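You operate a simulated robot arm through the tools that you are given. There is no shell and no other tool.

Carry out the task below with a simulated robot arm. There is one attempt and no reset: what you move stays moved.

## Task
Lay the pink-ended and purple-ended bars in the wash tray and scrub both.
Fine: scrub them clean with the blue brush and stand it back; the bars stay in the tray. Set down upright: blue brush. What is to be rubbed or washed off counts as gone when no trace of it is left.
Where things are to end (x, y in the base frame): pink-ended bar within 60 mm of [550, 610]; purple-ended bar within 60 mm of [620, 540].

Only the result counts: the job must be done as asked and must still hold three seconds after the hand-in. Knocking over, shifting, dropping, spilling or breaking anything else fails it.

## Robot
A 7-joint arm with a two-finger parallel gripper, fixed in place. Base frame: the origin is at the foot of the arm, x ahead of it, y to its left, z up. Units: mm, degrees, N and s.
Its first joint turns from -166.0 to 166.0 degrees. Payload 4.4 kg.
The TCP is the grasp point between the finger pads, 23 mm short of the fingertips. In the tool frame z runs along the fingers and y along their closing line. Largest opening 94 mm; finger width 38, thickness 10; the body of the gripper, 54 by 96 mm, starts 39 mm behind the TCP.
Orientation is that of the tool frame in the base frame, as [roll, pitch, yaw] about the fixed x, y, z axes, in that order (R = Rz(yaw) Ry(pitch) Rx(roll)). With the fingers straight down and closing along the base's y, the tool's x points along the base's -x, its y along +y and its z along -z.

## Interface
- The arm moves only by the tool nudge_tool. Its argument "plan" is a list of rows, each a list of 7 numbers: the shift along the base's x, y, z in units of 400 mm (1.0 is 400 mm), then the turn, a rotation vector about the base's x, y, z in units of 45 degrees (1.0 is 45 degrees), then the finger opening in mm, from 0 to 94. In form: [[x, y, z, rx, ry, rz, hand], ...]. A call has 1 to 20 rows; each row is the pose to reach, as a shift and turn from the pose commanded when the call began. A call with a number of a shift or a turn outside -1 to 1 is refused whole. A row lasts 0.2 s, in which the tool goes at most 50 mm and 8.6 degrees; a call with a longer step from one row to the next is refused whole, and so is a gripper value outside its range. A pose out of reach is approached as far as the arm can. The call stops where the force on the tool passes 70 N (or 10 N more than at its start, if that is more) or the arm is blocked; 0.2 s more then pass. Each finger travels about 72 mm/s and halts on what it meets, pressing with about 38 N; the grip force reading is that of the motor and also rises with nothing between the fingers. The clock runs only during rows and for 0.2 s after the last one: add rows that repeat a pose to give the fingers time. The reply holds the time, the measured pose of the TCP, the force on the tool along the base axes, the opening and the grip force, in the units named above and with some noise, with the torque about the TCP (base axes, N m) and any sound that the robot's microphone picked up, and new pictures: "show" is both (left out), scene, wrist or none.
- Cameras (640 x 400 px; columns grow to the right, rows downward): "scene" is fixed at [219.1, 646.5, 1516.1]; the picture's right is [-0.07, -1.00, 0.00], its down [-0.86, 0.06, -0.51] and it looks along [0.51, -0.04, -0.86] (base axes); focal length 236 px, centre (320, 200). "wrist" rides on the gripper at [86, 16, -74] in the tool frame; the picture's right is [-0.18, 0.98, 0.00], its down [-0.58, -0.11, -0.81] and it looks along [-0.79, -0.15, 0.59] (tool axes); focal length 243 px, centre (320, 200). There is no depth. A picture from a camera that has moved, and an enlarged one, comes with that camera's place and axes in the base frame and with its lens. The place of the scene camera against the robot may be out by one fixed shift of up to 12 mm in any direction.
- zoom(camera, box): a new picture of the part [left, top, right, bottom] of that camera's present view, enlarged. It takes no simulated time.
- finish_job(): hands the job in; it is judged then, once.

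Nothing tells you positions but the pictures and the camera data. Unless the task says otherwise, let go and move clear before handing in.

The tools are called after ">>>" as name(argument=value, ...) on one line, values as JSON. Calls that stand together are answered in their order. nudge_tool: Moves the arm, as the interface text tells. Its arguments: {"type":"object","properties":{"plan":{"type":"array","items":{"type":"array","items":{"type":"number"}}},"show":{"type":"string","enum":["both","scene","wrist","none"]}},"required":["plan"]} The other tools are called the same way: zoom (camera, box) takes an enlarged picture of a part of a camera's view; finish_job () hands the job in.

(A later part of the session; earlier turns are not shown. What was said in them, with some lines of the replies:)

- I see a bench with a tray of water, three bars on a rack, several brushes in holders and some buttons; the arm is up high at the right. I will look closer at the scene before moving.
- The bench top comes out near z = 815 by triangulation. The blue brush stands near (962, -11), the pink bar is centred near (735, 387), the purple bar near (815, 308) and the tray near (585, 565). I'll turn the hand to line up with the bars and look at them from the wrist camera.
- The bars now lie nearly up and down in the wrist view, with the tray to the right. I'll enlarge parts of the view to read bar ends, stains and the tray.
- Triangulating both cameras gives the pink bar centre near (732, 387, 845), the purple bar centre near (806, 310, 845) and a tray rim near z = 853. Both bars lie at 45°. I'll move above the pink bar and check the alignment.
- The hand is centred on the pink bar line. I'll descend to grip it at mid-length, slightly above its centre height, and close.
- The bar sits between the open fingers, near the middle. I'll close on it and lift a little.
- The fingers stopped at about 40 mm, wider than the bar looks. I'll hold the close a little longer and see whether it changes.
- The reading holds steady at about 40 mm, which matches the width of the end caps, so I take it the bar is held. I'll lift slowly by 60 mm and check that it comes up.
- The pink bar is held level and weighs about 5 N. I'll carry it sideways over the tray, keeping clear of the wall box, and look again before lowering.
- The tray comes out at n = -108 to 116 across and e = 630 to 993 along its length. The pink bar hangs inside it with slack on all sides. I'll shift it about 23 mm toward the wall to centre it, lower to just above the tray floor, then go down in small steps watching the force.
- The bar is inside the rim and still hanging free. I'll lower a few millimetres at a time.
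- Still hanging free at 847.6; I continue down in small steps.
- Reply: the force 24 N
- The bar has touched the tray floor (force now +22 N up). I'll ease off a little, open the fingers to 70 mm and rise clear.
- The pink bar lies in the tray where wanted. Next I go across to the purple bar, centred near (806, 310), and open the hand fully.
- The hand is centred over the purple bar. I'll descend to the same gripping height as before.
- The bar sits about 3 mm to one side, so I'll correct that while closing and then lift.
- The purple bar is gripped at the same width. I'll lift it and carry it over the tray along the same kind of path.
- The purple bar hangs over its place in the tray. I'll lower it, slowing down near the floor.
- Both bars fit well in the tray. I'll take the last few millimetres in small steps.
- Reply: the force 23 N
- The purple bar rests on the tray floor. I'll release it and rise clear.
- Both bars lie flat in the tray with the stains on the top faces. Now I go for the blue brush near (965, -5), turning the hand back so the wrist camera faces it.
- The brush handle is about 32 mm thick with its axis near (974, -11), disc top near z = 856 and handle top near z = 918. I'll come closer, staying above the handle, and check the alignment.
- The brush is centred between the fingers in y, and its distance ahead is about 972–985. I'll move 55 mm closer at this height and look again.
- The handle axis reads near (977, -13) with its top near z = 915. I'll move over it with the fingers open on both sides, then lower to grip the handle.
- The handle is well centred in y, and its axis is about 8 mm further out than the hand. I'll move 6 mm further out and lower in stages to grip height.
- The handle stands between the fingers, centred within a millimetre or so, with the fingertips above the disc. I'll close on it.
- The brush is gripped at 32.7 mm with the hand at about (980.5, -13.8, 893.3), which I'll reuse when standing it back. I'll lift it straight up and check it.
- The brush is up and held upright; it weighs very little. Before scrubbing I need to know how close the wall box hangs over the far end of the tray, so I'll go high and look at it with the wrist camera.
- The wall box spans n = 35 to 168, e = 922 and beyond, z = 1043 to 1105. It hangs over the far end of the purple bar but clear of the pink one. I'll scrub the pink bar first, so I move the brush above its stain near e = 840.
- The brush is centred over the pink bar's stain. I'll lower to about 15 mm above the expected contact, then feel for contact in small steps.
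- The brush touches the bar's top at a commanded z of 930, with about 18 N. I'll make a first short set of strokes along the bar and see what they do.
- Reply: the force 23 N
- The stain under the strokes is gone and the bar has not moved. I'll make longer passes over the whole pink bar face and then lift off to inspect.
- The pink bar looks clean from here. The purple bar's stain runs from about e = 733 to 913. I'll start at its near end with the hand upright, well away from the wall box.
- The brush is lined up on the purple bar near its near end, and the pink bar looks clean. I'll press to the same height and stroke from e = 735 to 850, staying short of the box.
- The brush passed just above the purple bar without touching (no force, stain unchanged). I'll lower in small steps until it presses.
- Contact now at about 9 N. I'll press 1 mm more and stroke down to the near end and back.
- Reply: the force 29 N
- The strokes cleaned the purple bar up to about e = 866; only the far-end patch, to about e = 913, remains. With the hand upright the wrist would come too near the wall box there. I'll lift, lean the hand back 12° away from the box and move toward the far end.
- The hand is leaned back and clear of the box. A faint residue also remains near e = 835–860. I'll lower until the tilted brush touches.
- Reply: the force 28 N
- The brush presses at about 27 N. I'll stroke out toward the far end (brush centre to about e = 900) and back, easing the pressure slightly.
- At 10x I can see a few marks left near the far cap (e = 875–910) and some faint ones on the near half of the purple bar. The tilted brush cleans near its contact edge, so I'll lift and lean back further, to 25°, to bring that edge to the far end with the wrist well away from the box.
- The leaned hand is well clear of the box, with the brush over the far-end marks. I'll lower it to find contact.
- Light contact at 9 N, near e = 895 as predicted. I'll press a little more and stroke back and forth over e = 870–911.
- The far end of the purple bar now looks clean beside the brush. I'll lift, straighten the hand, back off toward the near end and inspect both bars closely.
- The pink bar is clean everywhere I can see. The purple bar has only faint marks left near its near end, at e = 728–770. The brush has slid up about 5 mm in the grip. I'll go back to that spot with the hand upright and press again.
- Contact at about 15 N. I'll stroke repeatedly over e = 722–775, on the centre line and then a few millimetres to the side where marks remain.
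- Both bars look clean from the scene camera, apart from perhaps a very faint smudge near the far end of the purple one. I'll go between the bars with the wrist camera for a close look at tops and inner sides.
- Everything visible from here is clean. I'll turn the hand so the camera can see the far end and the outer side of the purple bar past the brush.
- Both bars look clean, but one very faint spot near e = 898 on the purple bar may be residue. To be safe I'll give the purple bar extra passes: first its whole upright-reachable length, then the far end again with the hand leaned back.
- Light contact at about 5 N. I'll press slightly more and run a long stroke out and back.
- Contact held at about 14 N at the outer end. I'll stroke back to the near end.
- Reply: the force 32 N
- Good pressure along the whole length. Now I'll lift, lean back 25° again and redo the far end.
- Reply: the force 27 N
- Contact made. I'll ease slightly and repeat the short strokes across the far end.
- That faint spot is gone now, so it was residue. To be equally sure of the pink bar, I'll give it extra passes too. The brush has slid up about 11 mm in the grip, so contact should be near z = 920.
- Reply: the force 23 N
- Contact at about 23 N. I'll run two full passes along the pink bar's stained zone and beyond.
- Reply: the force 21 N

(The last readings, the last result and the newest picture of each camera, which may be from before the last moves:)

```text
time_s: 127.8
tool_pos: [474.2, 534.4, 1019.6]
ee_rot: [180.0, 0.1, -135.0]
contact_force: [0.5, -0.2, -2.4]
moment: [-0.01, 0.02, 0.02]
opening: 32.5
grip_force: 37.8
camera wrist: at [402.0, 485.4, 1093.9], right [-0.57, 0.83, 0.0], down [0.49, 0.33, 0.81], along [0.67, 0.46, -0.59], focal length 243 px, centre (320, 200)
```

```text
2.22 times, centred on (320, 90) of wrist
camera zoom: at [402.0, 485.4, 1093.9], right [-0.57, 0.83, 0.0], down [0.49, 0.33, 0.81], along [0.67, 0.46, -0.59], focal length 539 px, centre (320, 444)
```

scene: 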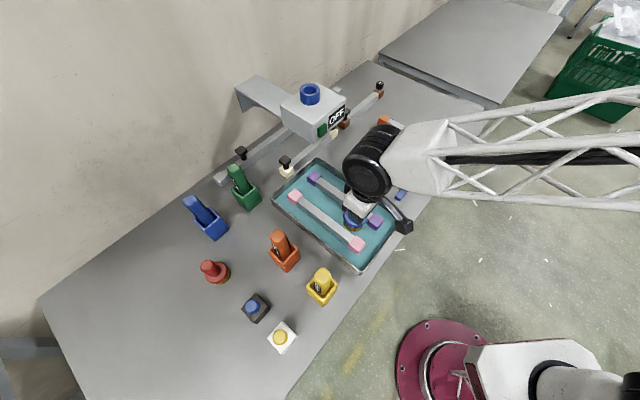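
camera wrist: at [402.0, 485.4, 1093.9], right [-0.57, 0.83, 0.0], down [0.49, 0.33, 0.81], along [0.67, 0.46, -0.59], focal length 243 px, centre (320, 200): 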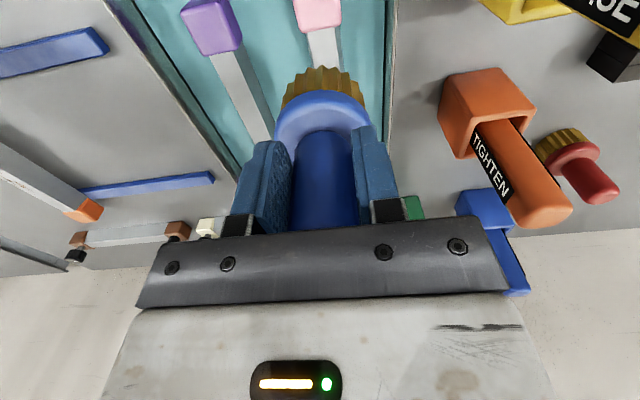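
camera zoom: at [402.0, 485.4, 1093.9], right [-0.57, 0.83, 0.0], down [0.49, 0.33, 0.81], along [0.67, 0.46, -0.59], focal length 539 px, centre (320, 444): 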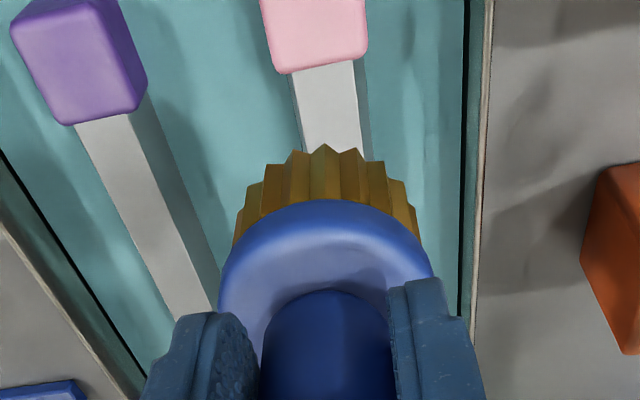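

Both bars are clean on every face I can see. Now I'll carry the brush back to its original spot, turning the hand back to the grasp orientation on the way.

>>> nudge_tool(plan=[[0.06, -0.08, 0.005, 0, 0, -0.08, 0], [0.12, -0.16, 0.01, 0, 0, -0.16, 0], [0.18, -0.24, 0.015, 0, 0, -0.25, 0], [0.24, -0.32, 0.02, 0, 0, -0.33, 0], [0.3, -0.4, 0.025, 0, 0, -0.41, 0], [0.36, -0.48, 0.025, 0, 0, -0.5, 0], [0.42, -0.56, 0.025, 0, 0, -0.58, 0], [0.48, -0.64, 0.025, 0, 0, -0.66, 0], [0.54, -0.72, 0.025, 0, 0, -0.75, 0], [0.6, -0.8, 0.025, 0, 0, -0.83, 0], [0.66, -0.88, 0.025, 0, 0, -0.91, 0], [0.718, -0.963, 0.025, 0, 0, -1.0, 0]], show="scene")

>>> zoom(camera="scene", box=[304, 165, 384, 235])

>>> zoom(camera="scene", box=[336, 190, 400, 230])

```text
time_s: 130.4
tool_pos: [761.3, 146.3, 1031.2]
ee_rot: [-179.9, -0.1, 180.0]
contact_force: [0.3, -0.1, -1.3]
moment: [0.06, 0.04, 0.02]
opening: 32.3
grip_force: 38.3
```

scene: 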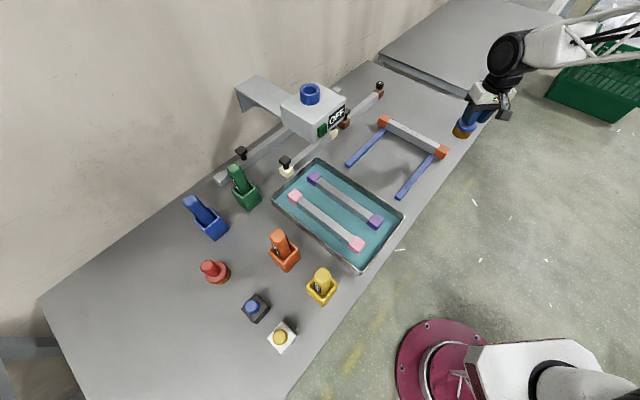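

```text
5.71 times, centred on (344, 200) of scene
camera zoom: at [219.1, 646.5, 1516.1], right [-0.07, -1.0, 0.0], down [-0.86, 0.06, -0.51], along [0.51, -0.04, -0.86], focal length 1347 px, centre (183, 200)
```

zoom: 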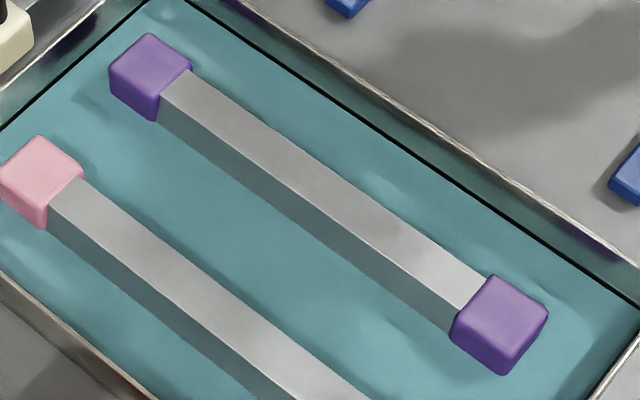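

```text
10.00 times, centred on (368, 210) of scene
camera zoom: at [219.1, 646.5, 1516.1], right [-0.07, -1.0, 0.0], down [-0.86, 0.06, -0.51], along [0.51, -0.04, -0.86], focal length 2358 px, centre (-160, 100)
```

zoom: 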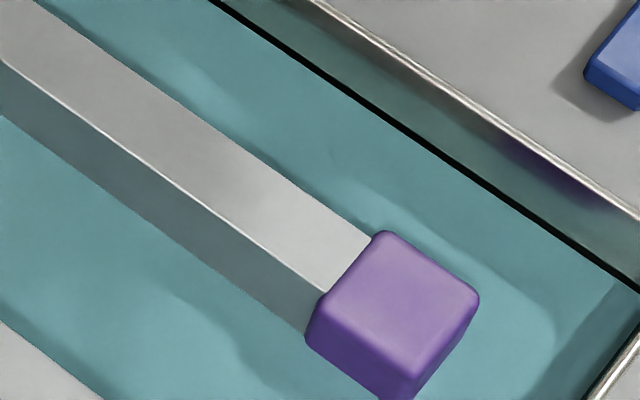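

>>> zoom(camera="scene", box=[296, 190, 328, 210])

>>> zoom(camera="scene", box=[312, 202, 344, 222])

>>> zoom(camera="scene", box=[330, 218, 362, 238])

>>> zoom(camera="scene", box=[312, 174, 344, 194])

>>> zoom(camera="scene", box=[330, 186, 362, 206])

>>> zoom(camera="scene", box=[346, 196, 378, 216])

```text
16.00 times, centred on (312, 200) of scene
camera zoom: at [219.1, 646.5, 1516.1], right [-0.07, -1.0, 0.0], down [-0.86, 0.06, -0.51], along [0.51, -0.04, -0.86], focal length 3772 px, centre (448, 200)
```

zoom: 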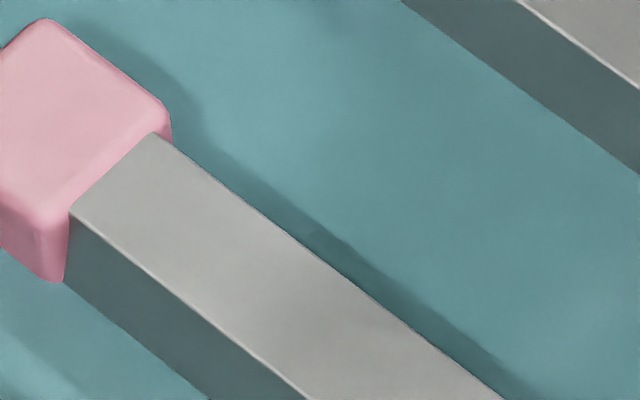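

```text
16.00 times, centred on (328, 212) of scene
camera zoom: at [219.1, 646.5, 1516.1], right [-0.07, -1.0, 0.0], down [-0.86, 0.06, -0.51], along [0.51, -0.04, -0.86], focal length 3772 px, centre (192, 8)
```

zoom: 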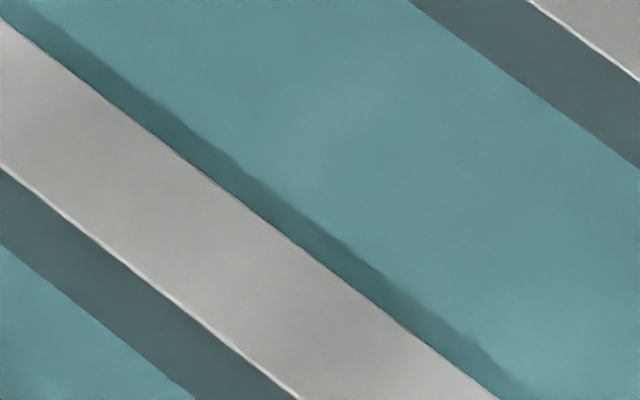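

```text
16.00 times, centred on (346, 228) of scene
camera zoom: at [219.1, 646.5, 1516.1], right [-0.07, -1.0, 0.0], down [-0.86, 0.06, -0.51], along [0.51, -0.04, -0.86], focal length 3772 px, centre (-96, -248)
```

zoom: 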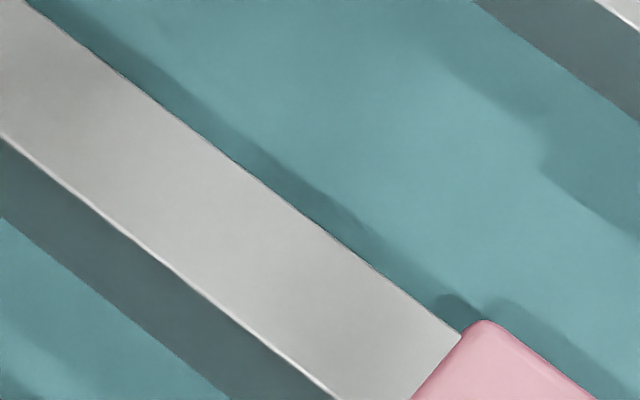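

```text
16.00 times, centred on (328, 184) of scene
camera zoom: at [219.1, 646.5, 1516.1], right [-0.07, -1.0, 0.0], down [-0.86, 0.06, -0.51], along [0.51, -0.04, -0.86], focal length 3772 px, centre (192, 456)
```

zoom: 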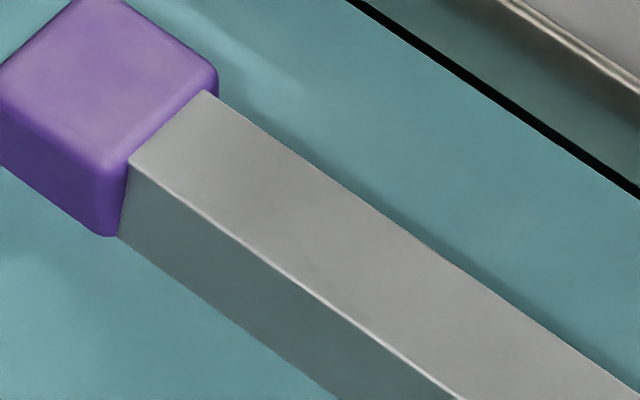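

```text
16.00 times, centred on (346, 196) of scene
camera zoom: at [219.1, 646.5, 1516.1], right [-0.07, -1.0, 0.0], down [-0.86, 0.06, -0.51], along [0.51, -0.04, -0.86], focal length 3772 px, centre (-96, 264)
```

zoom: 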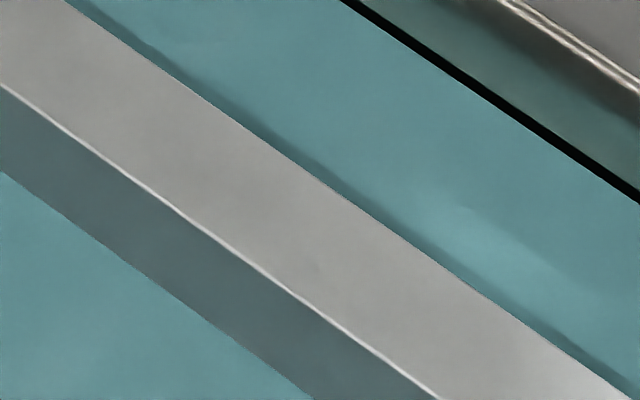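

```text
16.00 times, centred on (362, 206) of scene
camera zoom: at [219.1, 646.5, 1516.1], right [-0.07, -1.0, 0.0], down [-0.86, 0.06, -0.51], along [0.51, -0.04, -0.86], focal length 3772 px, centre (-352, 104)
```

zoom: 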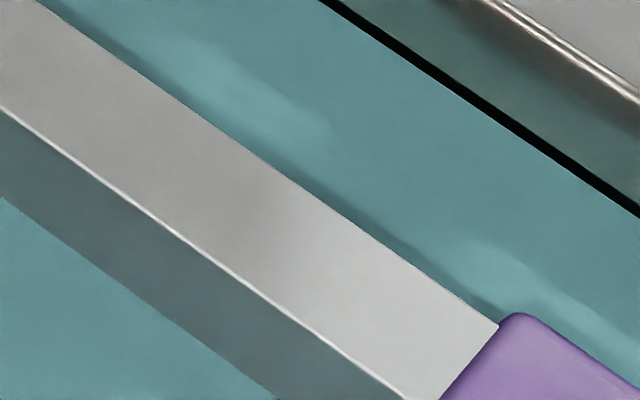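

At 16x both bars show no trace left. I'll carry on to above the brush's original place.

>>> nudge_tool(plan=[[0.0713, -0.068, -0.007, 0, 0, 0, 0], [0.1426, -0.136, -0.014, 0, 0, 0, 0], [0.2139, -0.2038, -0.021, 0, 0, 0, 0], [0.2852, -0.2717, -0.028, 0, 0, 0, 0], [0.3565, -0.3396, -0.035, 0, 0, 0, 0], [0.4278, -0.4075, -0.042, 0, 0, 0, 0], [0.488, -0.4075, -0.042, 0, 0, 0, 0], [0.5478, -0.4075, -0.042, 0, 0, 0, 0], [0.5478, -0.4075, -0.12, 0, 0, 0, 0], [0.5478, -0.4075, -0.16, 0, 0, 0, 0], [0.5478, -0.4075, -0.16, 0, 0, 0, 0]], show="both")

>>> zoom(camera="scene", box=[420, 60, 520, 130])

>>> zoom(camera="wrist", box=[220, 0, 420, 180])

```text
time_s: 132.8
tool_pos: [981.1, -13.3, 964.8]
ee_rot: [-180.0, -0.1, -180.0]
contact_force: [-0.4, -0.3, -2.1]
moment: [0.02, 0.0, 0.02]
opening: 32.7
grip_force: 37.9
camera wrist: at [893.1, 3.6, 1040.2], right [0.18, 0.98, 0.0], down [0.58, -0.11, 0.81], along [0.79, -0.15, -0.59], focal length 243 px, centre (320, 200)
```

scene: 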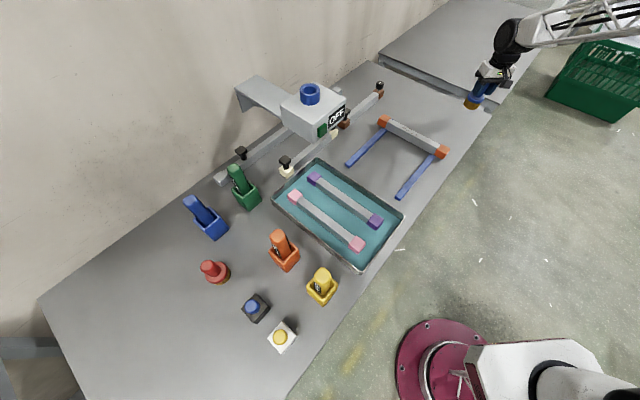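
wrist: 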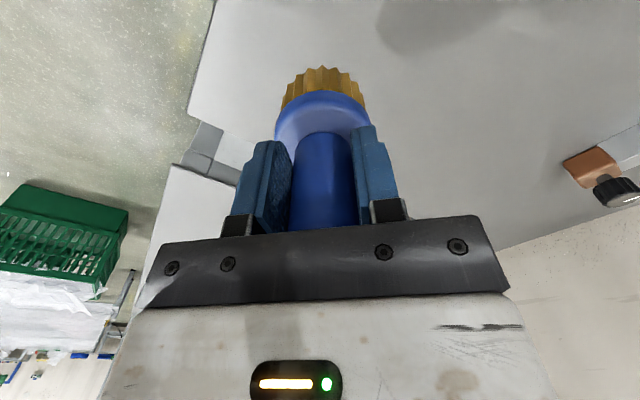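

```text
5.71 times, centred on (470, 95) of scene
camera zoom: at [219.1, 646.5, 1516.1], right [-0.07, -1.0, 0.0], down [-0.86, 0.06, -0.51], along [0.51, -0.04, -0.86], focal length 1347 px, centre (-537, 800)
```

zoom: 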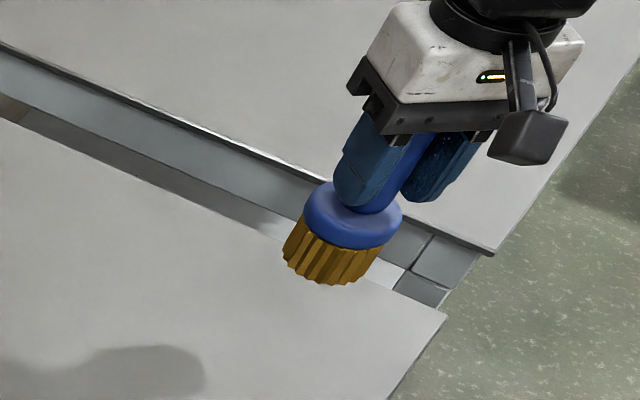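

```text
2.22 times, centred on (320, 90) of wrist
camera zoom: at [893.1, 3.6, 1040.2], right [0.18, 0.98, 0.0], down [0.58, -0.11, 0.81], along [0.79, -0.15, -0.59], focal length 539 px, centre (320, 444)
```

zoom: 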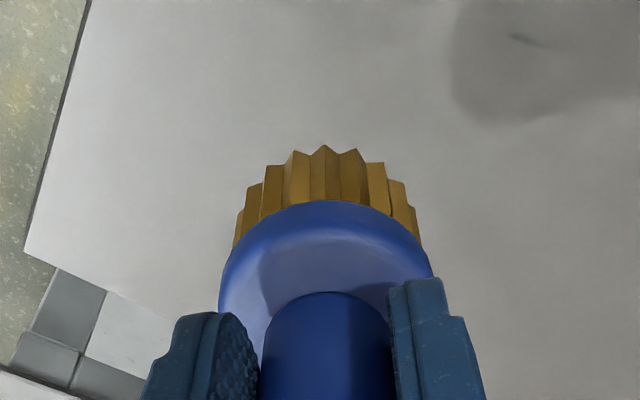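

The brush hangs upright over its original spot, slid about 10.6 mm in the grip, so the bench should be felt near z = 882. I'll lower it and feel for the bench in small steps.

>>> nudge_tool(plan=[[0, 0, -0.08, 0, 0, 0, 0], [0, 0, -0.15, 0, 0, 0, 0], [0, 0, -0.18, 0, 0, 0, 0], [0, 0, -0.19, 0, 0, 0, 0], [0, 0, -0.19, 0, 0, 0, 0]], show="scene")

>>> zoom(camera="scene", box=[420, 60, 520, 130])

```text
time_s: 134.0
tool_pos: [979.7, -14.7, 889.7]
ee_rot: [-179.9, 0.0, -179.9]
contact_force: [0.0, 0.0, -1.6]
moment: [0.0, 0.01, 0.01]
opening: 32.7
grip_force: 38.1
```

scene: 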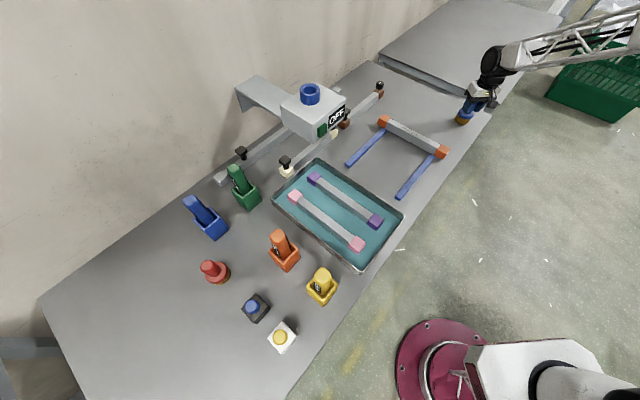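

```text
5.71 times, centred on (470, 95) of scene
camera zoom: at [219.1, 646.5, 1516.1], right [-0.07, -1.0, 0.0], down [-0.86, 0.06, -0.51], along [0.51, -0.04, -0.86], focal length 1347 px, centre (-537, 800)
```

zoom: 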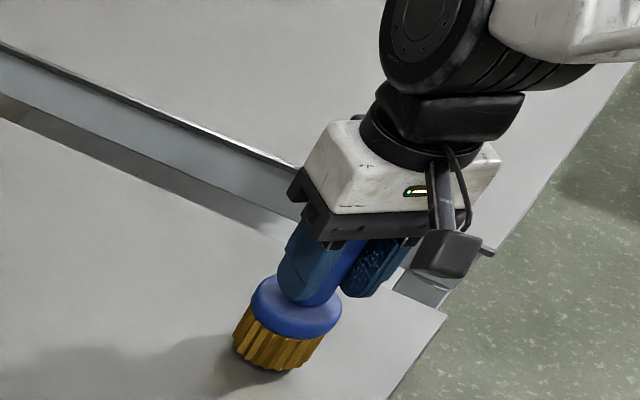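

>>> nudge_tool(plan=[[0, 0, -0.005, 0, 0, 0, 0], [0, 0, -0.01, 0, 0, 0, 0], [0, 0, -0.0125, 0, 0, 0, 0], [0, 0, -0.0125, 0, 0, 0, 0]], show="none")

```text
time_s: 135.0
tool_pos: [979.4, -13.3, 885.9]
ee_rot: [180.0, 0.0, -179.9]
contact_force: [-1.2, 0.2, -1.5]
moment: [0.02, 0.04, -0.02]
opening: 32.6
grip_force: 38.5
```

>>> nudge_tool(plan=[[0, 0, -0.0025, 0, 0, 0, 0], [0, 0, -0.005, 0, 0, 0, 0], [0, 0, -0.005, 0, 0, 0, 0]], show="none")

```text
time_s: 135.8
tool_pos: [981.0, -12.7, 883.9]
ee_rot: [180.0, 0.0, -180.0]
contact_force: [-0.3, -1.4, -1.2]
moment: [-0.06, -0.02, -0.01]
opening: 32.6
grip_force: 37.8
```

>>> nudge_tool(plan=[[0, 0, -0.0025, 0, 0, 0, 0], [0, 0, -0.005, 0, 0, 0, 0], [0, 0, -0.005, 0, 0, 0, 0]], show="none")

```text
time_s: 136.6
tool_pos: [981.9, -12.9, 882.7]
ee_rot: [180.0, 0.1, -179.9]
contact_force: [-3.4, 2.3, 17.1]
moment: [0.23, 0.19, 0.03]
opening: 32.4
grip_force: 37.9
```

The brush stands on the bench (about 18 N up). I'll ease off slightly, open the fingers and rise straight up.

>>> nudge_tool(plan=[[0, 0, 0.002, 0, 0, 0, 0], [0, 0, 0.002, 0, 0, 0, 30], [0, 0, 0.002, 0, 0, 0, 45], [0, 0, 0.002, 0, 0, 0, 65], [0, 0, 0.002, 0, 0, 0, 90], [0, 0, 0.002, 0, 0, 0, 90], [0, 0, 0.002, 0, 0, 0, 90]], show="both")

>>> zoom(camera="scene", box=[420, 60, 520, 130])

```text
time_s: 138.2
tool_pos: [980.5, -13.3, 882.0]
ee_rot: [-180.0, -0.1, -180.0]
contact_force: [-0.5, 0.4, 1.1]
moment: [-0.02, 0.03, 0.0]
opening: 89.8
grip_force: 0.1
camera wrist: at [893.1, 4.0, 956.8], right [0.18, 0.98, 0.0], down [0.58, -0.11, 0.81], along [0.79, -0.15, -0.59], focal length 243 px, centre (320, 200)
```

scene: 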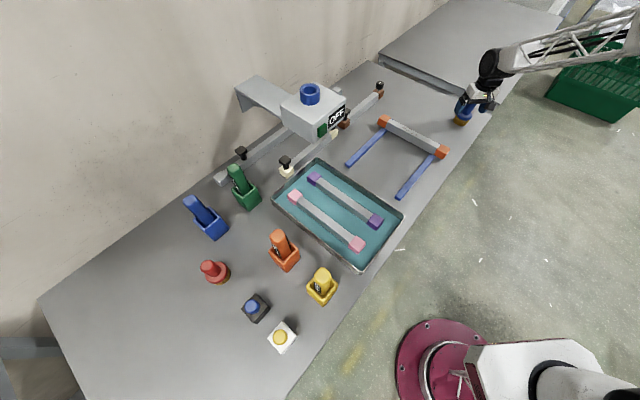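
wrist: 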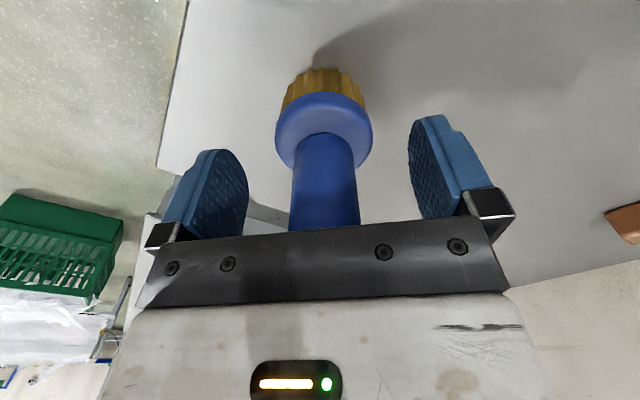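

```text
5.71 times, centred on (470, 95) of scene
camera zoom: at [219.1, 646.5, 1516.1], right [-0.07, -1.0, 0.0], down [-0.86, 0.06, -0.51], along [0.51, -0.04, -0.86], focal length 1347 px, centre (-537, 800)
```

zoom: 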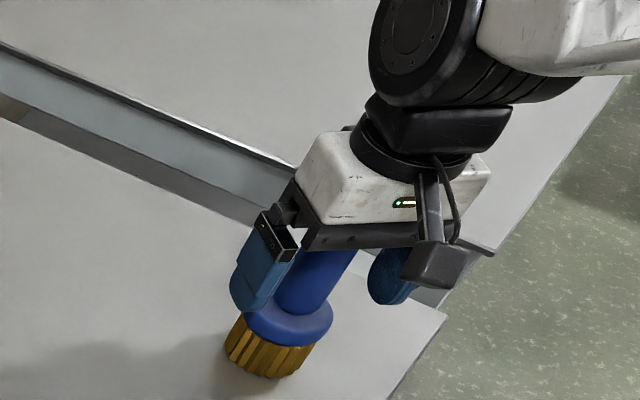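

The brush stands free between the open fingers. I'll rise straight up and move clear.

>>> nudge_tool(plan=[[0, 0, 0.03, 0, 0, 0, 94], [0, 0, 0.1, 0, 0, 0, 94], [0, 0, 0.2, 0, 0, 0, 94], [0, 0, 0.3, 0, 0, 0, 94], [-0.08, 0, 0.38, 0, 0, 0, 94], [-0.18, 0, 0.44, 0, 0, 0, 94], [-0.29, 0, 0.5, 0, 0, 0, 94], [-0.4, 0, 0.55, 0, 0, 0, 94], [-0.5, 0, 0.6, 0, 0, 0, 94], [-0.5, 0, 0.6, 0, 0, 0, 94]], show="both")

>>> zoom(camera="scene", box=[420, 60, 520, 130])

>>> zoom(camera="scene", box=[260, 150, 420, 280])

>>> zoom(camera="wrist", box=[240, 80, 400, 240])

```text
refused: row 7 steps farther than a row can; nothing moved
```

```text
5.71 times, centred on (470, 95) of scene
camera zoom: at [219.1, 646.5, 1516.1], right [-0.07, -1.0, 0.0], down [-0.86, 0.06, -0.51], along [0.51, -0.04, -0.86], focal length 1347 px, centre (-537, 800)
```

zoom: 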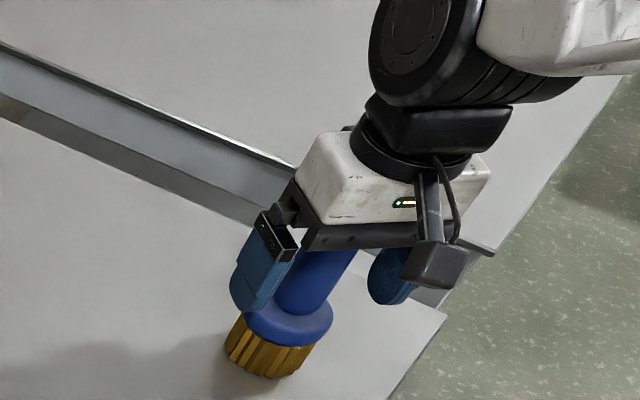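

```text
3.08 times, centred on (340, 215) of scene
camera zoom: at [219.1, 646.5, 1516.1], right [-0.07, -1.0, 0.0], down [-0.86, 0.06, -0.51], along [0.51, -0.04, -0.86], focal length 726 px, centre (258, 154)
```

zoom: 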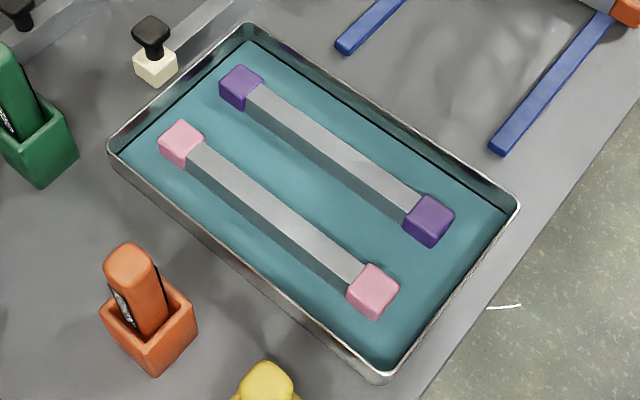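

```text
2.50 times, centred on (320, 160) of wrist
camera zoom: at [893.1, 4.0, 956.8], right [0.18, 0.98, 0.0], down [0.58, -0.11, 0.81], along [0.79, -0.15, -0.59], focal length 606 px, centre (320, 300)
```

zoom: 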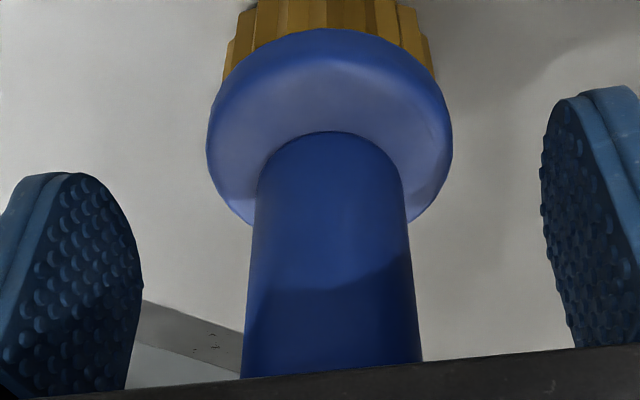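

That plan was refused because one step was a little too long, so nothing moved. I'll rise again with shorter steps.

>>> nudge_tool(plan=[[0, 0, 0.03, 0, 0, 0, 94], [0, 0, 0.1, 0, 0, 0, 94], [0, 0, 0.2, 0, 0, 0, 94], [0, 0, 0.3, 0, 0, 0, 94], [-0.07, 0, 0.36, 0, 0, 0, 94], [-0.16, 0, 0.41, 0, 0, 0, 94], [-0.25, 0, 0.46, 0, 0, 0, 94], [-0.34, 0, 0.5, 0, 0, 0, 94], [-0.43, 0, 0.55, 0, 0, 0, 94], [-0.52, 0, 0.6, 0, 0, 0, 94], [-0.52, 0, 0.6, 0, 0, 0, 94]], show="both")

>>> zoom(camera="scene", box=[420, 60, 520, 130])

>>> zoom(camera="scene", box=[330, 80, 490, 180])

>>> zoom(camera="wrist", box=[240, 80, 400, 240])

```text
time_s: 140.6
tool_pos: [771.9, -13.9, 1122.7]
ee_rot: [-180.0, 0.0, -180.0]
contact_force: [-0.1, 0.6, -0.3]
moment: [-0.01, -0.03, -0.01]
opening: 94.2
grip_force: 0.1
camera wrist: at [684.7, 2.9, 1197.5], right [0.18, 0.98, 0.0], down [0.58, -0.11, 0.81], along [0.79, -0.15, -0.59], focal length 243 px, centre (320, 200)
```

scene: 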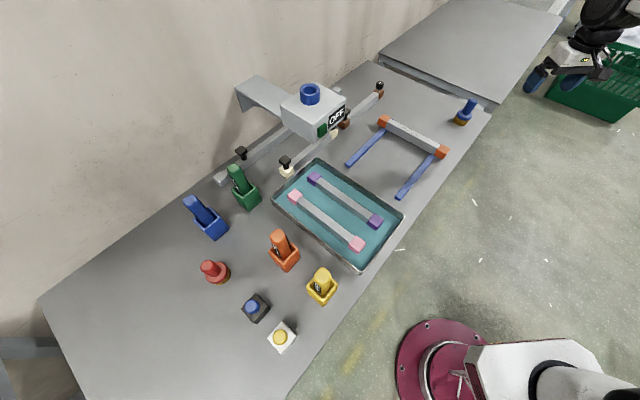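
wrist: 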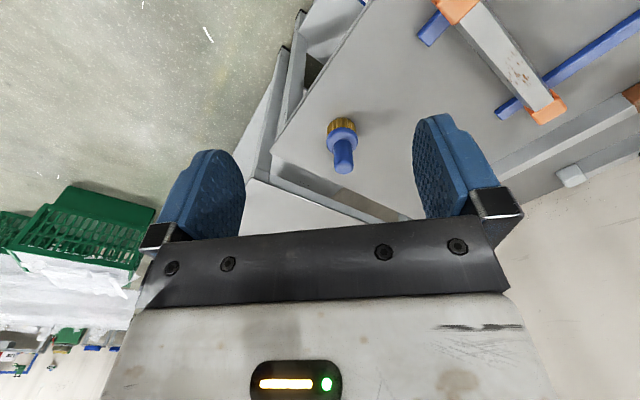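

```text
5.71 times, centred on (470, 95) of scene
camera zoom: at [219.1, 646.5, 1516.1], right [-0.07, -1.0, 0.0], down [-0.86, 0.06, -0.51], along [0.51, -0.04, -0.86], focal length 1347 px, centre (-537, 800)
```

zoom: 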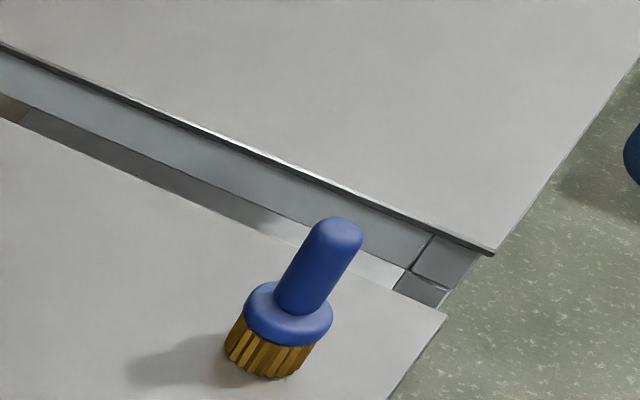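

```text
4.00 times, centred on (410, 130) of scene
camera zoom: at [219.1, 646.5, 1516.1], right [-0.07, -1.0, 0.0], down [-0.86, 0.06, -0.51], along [0.51, -0.04, -0.86], focal length 943 px, centre (-40, 480)
```

zoom: 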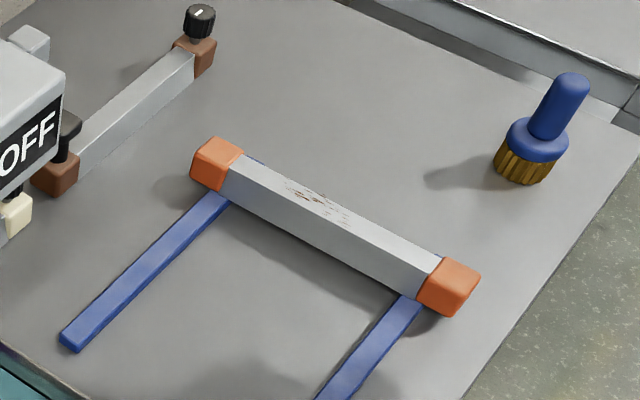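

```text
2.50 times, centred on (320, 160) of wrist
camera zoom: at [684.7, 2.9, 1197.5], right [0.18, 0.98, 0.0], down [0.58, -0.11, 0.81], along [0.79, -0.15, -0.59], focal length 606 px, centre (320, 300)
```

zoom: 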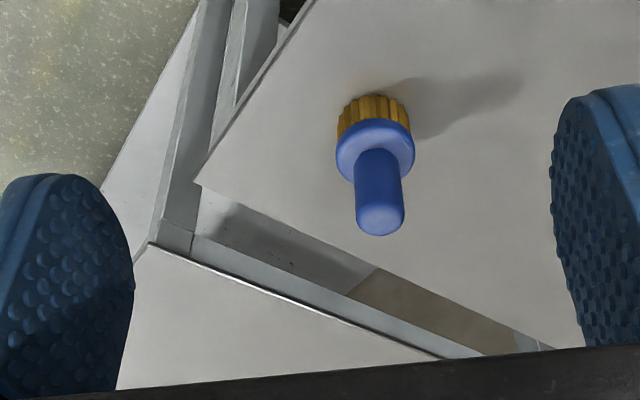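

The brush stands upright in its old place, and the orange bar and everything else are undisturbed. For a last check I'll look at both bars from above with the empty hand, including the inner sides.

>>> nudge_tool(plan=[[-0.04, 0.09, 0, 0, 0, 0.125, 94], [-0.08, 0.18, 0, 0, 0, 0.25, 94], [-0.12, 0.27, 0, 0, 0, 0.375, 94], [-0.16, 0.36, 0, 0, 0, 0.5, 94], [-0.2, 0.45, 0, 0, 0, 0.625, 94], [-0.24, 0.54, 0, 0, 0, 0.75, 94], [-0.28, 0.64, 0, 0, 0, 0.875, 94], [-0.325, 0.75, 0, 0, 0, 1.0, 94], [-0.38, 0.83, -0.02, 0, 0, 1.0, 94], [-0.43, 0.91, -0.06, 0, 0, 1.0, 94], [-0.48, 0.99, -0.1, 0, 0, 1.0, 94]], show="none")

```text
time_s: 143.0
tool_pos: [581.0, 381.9, 1077.9]
ee_rot: [-180.0, -0.1, -135.0]
contact_force: [0.5, 0.3, 0.5]
moment: [-0.01, 0.03, 0.02]
opening: 93.8
grip_force: 0.0
```

>>> nudge_tool(plan=[[-0.04, 0.075, -0.05, 0, 0, 0, 94], [-0.08, 0.15, -0.1, 0, 0, 0, 94], [-0.12, 0.225, -0.15, 0, 0, 0, 94], [-0.1575, 0.2975, -0.2, 0, 0, 0, 94], [-0.1575, 0.2975, -0.2, 0, 0, 0, 94]], show="wrist")

>>> zoom(camera="wrist", box=[240, 0, 420, 112])

>>> zoom(camera="wrist", box=[240, 90, 420, 215])

```text
time_s: 144.2
tool_pos: [517.6, 500.7, 997.4]
ee_rot: [179.9, -0.1, -135.0]
contact_force: [0.1, -0.1, 1.0]
moment: [0.01, -0.01, 0.01]
opening: 94.4
grip_force: 0.1
camera wrist: at [443.7, 451.8, 1072.2], right [-0.56, 0.83, 0.0], down [0.49, 0.33, 0.81], along [0.67, 0.46, -0.59], focal length 243 px, centre (320, 200)
```

wrist: 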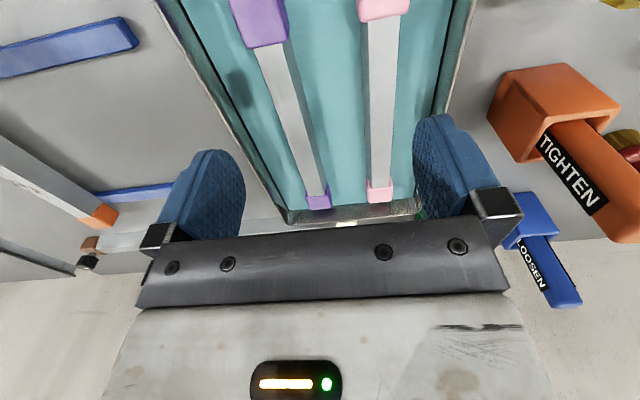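

```text
3.56 times, centred on (330, 56) of wrist
camera zoom: at [443.7, 451.8, 1072.2], right [-0.56, 0.83, 0.0], down [0.49, 0.33, 0.81], along [0.67, 0.46, -0.59], focal length 863 px, centre (284, 712)
```

zoom: 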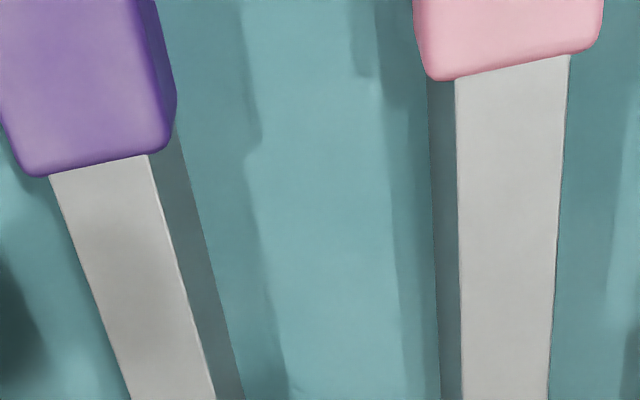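

```text
3.20 times, centred on (330, 152) of wrist
camera zoom: at [443.7, 451.8, 1072.2], right [-0.56, 0.83, 0.0], down [0.49, 0.33, 0.81], along [0.67, 0.46, -0.59], focal length 776 px, centre (288, 352)
```

zoom: 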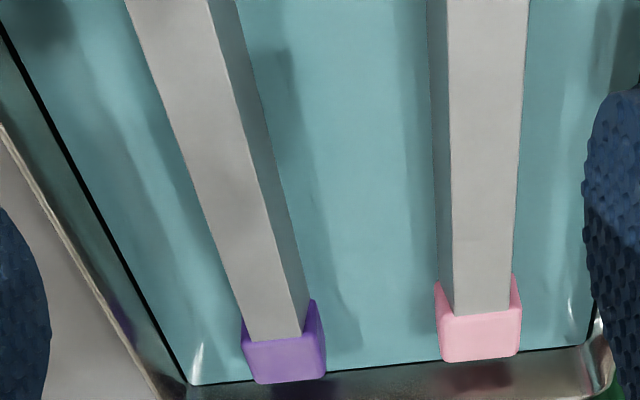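

>>> zoom(camera="wrist", box=[285, 120, 349, 200])

>>> zoom(camera="wrist", box=[255, 50, 319, 130])

>>> zoom(camera="wrist", box=[350, 90, 414, 190])

>>> zoom(camera="scene", box=[420, 60, 520, 130])

```text
5.00 times, centred on (317, 160) of wrist
camera zoom: at [443.7, 451.8, 1072.2], right [-0.56, 0.83, 0.0], down [0.49, 0.33, 0.81], along [0.67, 0.46, -0.59], focal length 1213 px, centre (335, 400)
```

zoom: 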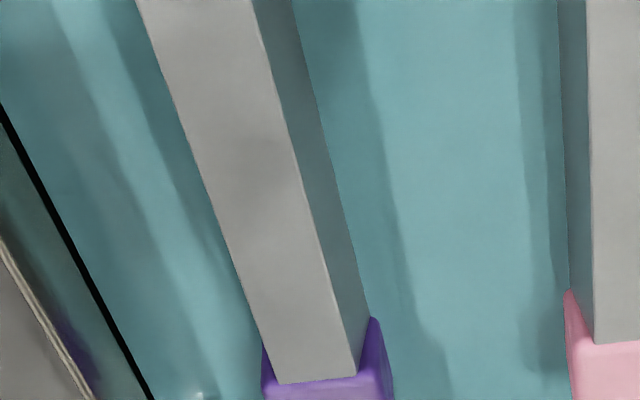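

```text
5.00 times, centred on (287, 90) of wrist
camera zoom: at [443.7, 451.8, 1072.2], right [-0.56, 0.83, 0.0], down [0.49, 0.33, 0.81], along [0.67, 0.46, -0.59], focal length 1213 px, centre (485, 750)
```

zoom: 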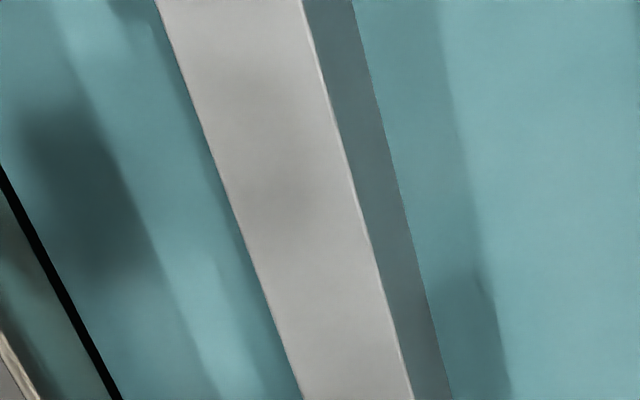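

```text
4.00 times, centred on (382, 140) of wrist
camera zoom: at [443.7, 451.8, 1072.2], right [-0.56, 0.83, 0.0], down [0.49, 0.33, 0.81], along [0.67, 0.46, -0.59], focal length 970 px, centre (72, 440)
```

zoom: 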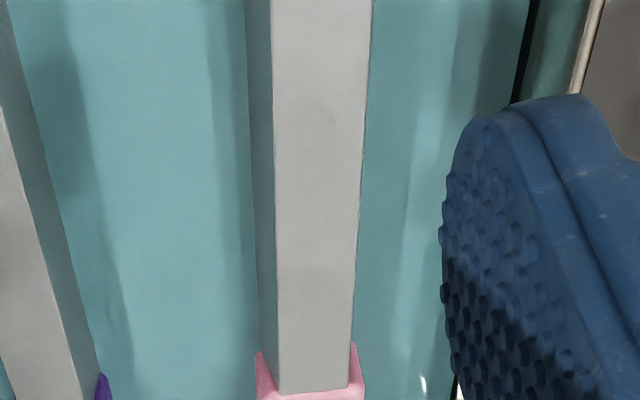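

```text
5.71 times, centred on (470, 95) of scene
camera zoom: at [219.1, 646.5, 1516.1], right [-0.07, -1.0, 0.0], down [-0.86, 0.06, -0.51], along [0.51, -0.04, -0.86], focal length 1347 px, centre (-537, 800)
```

zoom: 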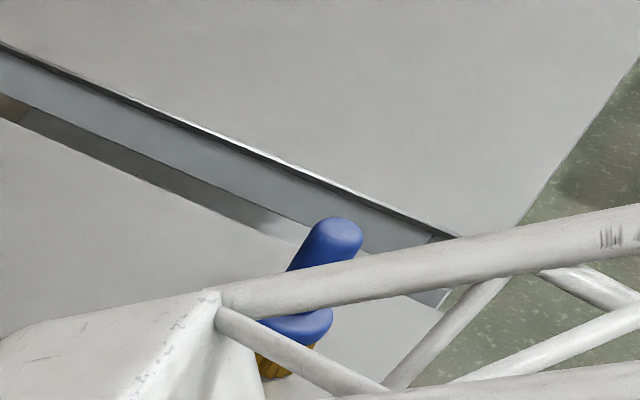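

Both bars are clean from every angle I could check, with only soft shadows left, and the brush stands where it was. I'll back the empty hand away from the tray.

>>> nudge_tool(plan=[[-0.02, -0.04, 0.08, 0, 0, 0, 94], [-0.04, -0.1, 0.16, 0, 0, 0, 94], [-0.06, -0.18, 0.22, 0, 0, 0, 94], [-0.08, -0.27, 0.27, 0, 0, 0, 94], [-0.08, -0.36, 0.3, 0, 0, 0, 94], [-0.08, -0.45, 0.3, 0, 0, 0, 94], [-0.08, -0.45, 0.3, 0, 0, 0, 94]], show="scene")

```text
time_s: 145.8
tool_pos: [483.9, 320.7, 1120.9]
ee_rot: [-180.0, 0.0, -135.0]
contact_force: [0.4, -0.8, 0.5]
moment: [0.01, 0.01, 0.05]
opening: 94.1
grip_force: 0.0
```

scene: 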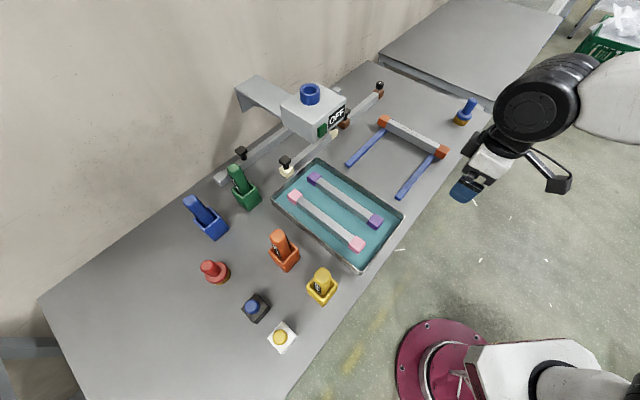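

The pink bar lies near (546, 607) and the purple bar near (617, 536), both clean and in the tray. The blue brush stands upright at its old place and the hand is empty and clear, so I'm handing the job in.

>>> finish_job()

```text
The job is handed in.
```

The job is handed in: both bars are in the wash tray with no trace of stain visible, and the blue brush is standing back in its place.

- **Pink-ended bar:** it lies near (546, 607), about 5 mm from its target.
- **Purple-ended bar:** it lies near (617, 536), also about 5 mm from its target. Its far end took extra passes with the hand tilted, because the wall box hangs over that end of the tray.
- **Blue brush:** it is upright and free-standing, about 3 mm from where it started.
- **Everything else:** the orange-ended bar, the other tools and the wall box look undisturbed in the last pictures.

I checked the tops and long sides of both bars up close with both cameras. I could not see the undersides.
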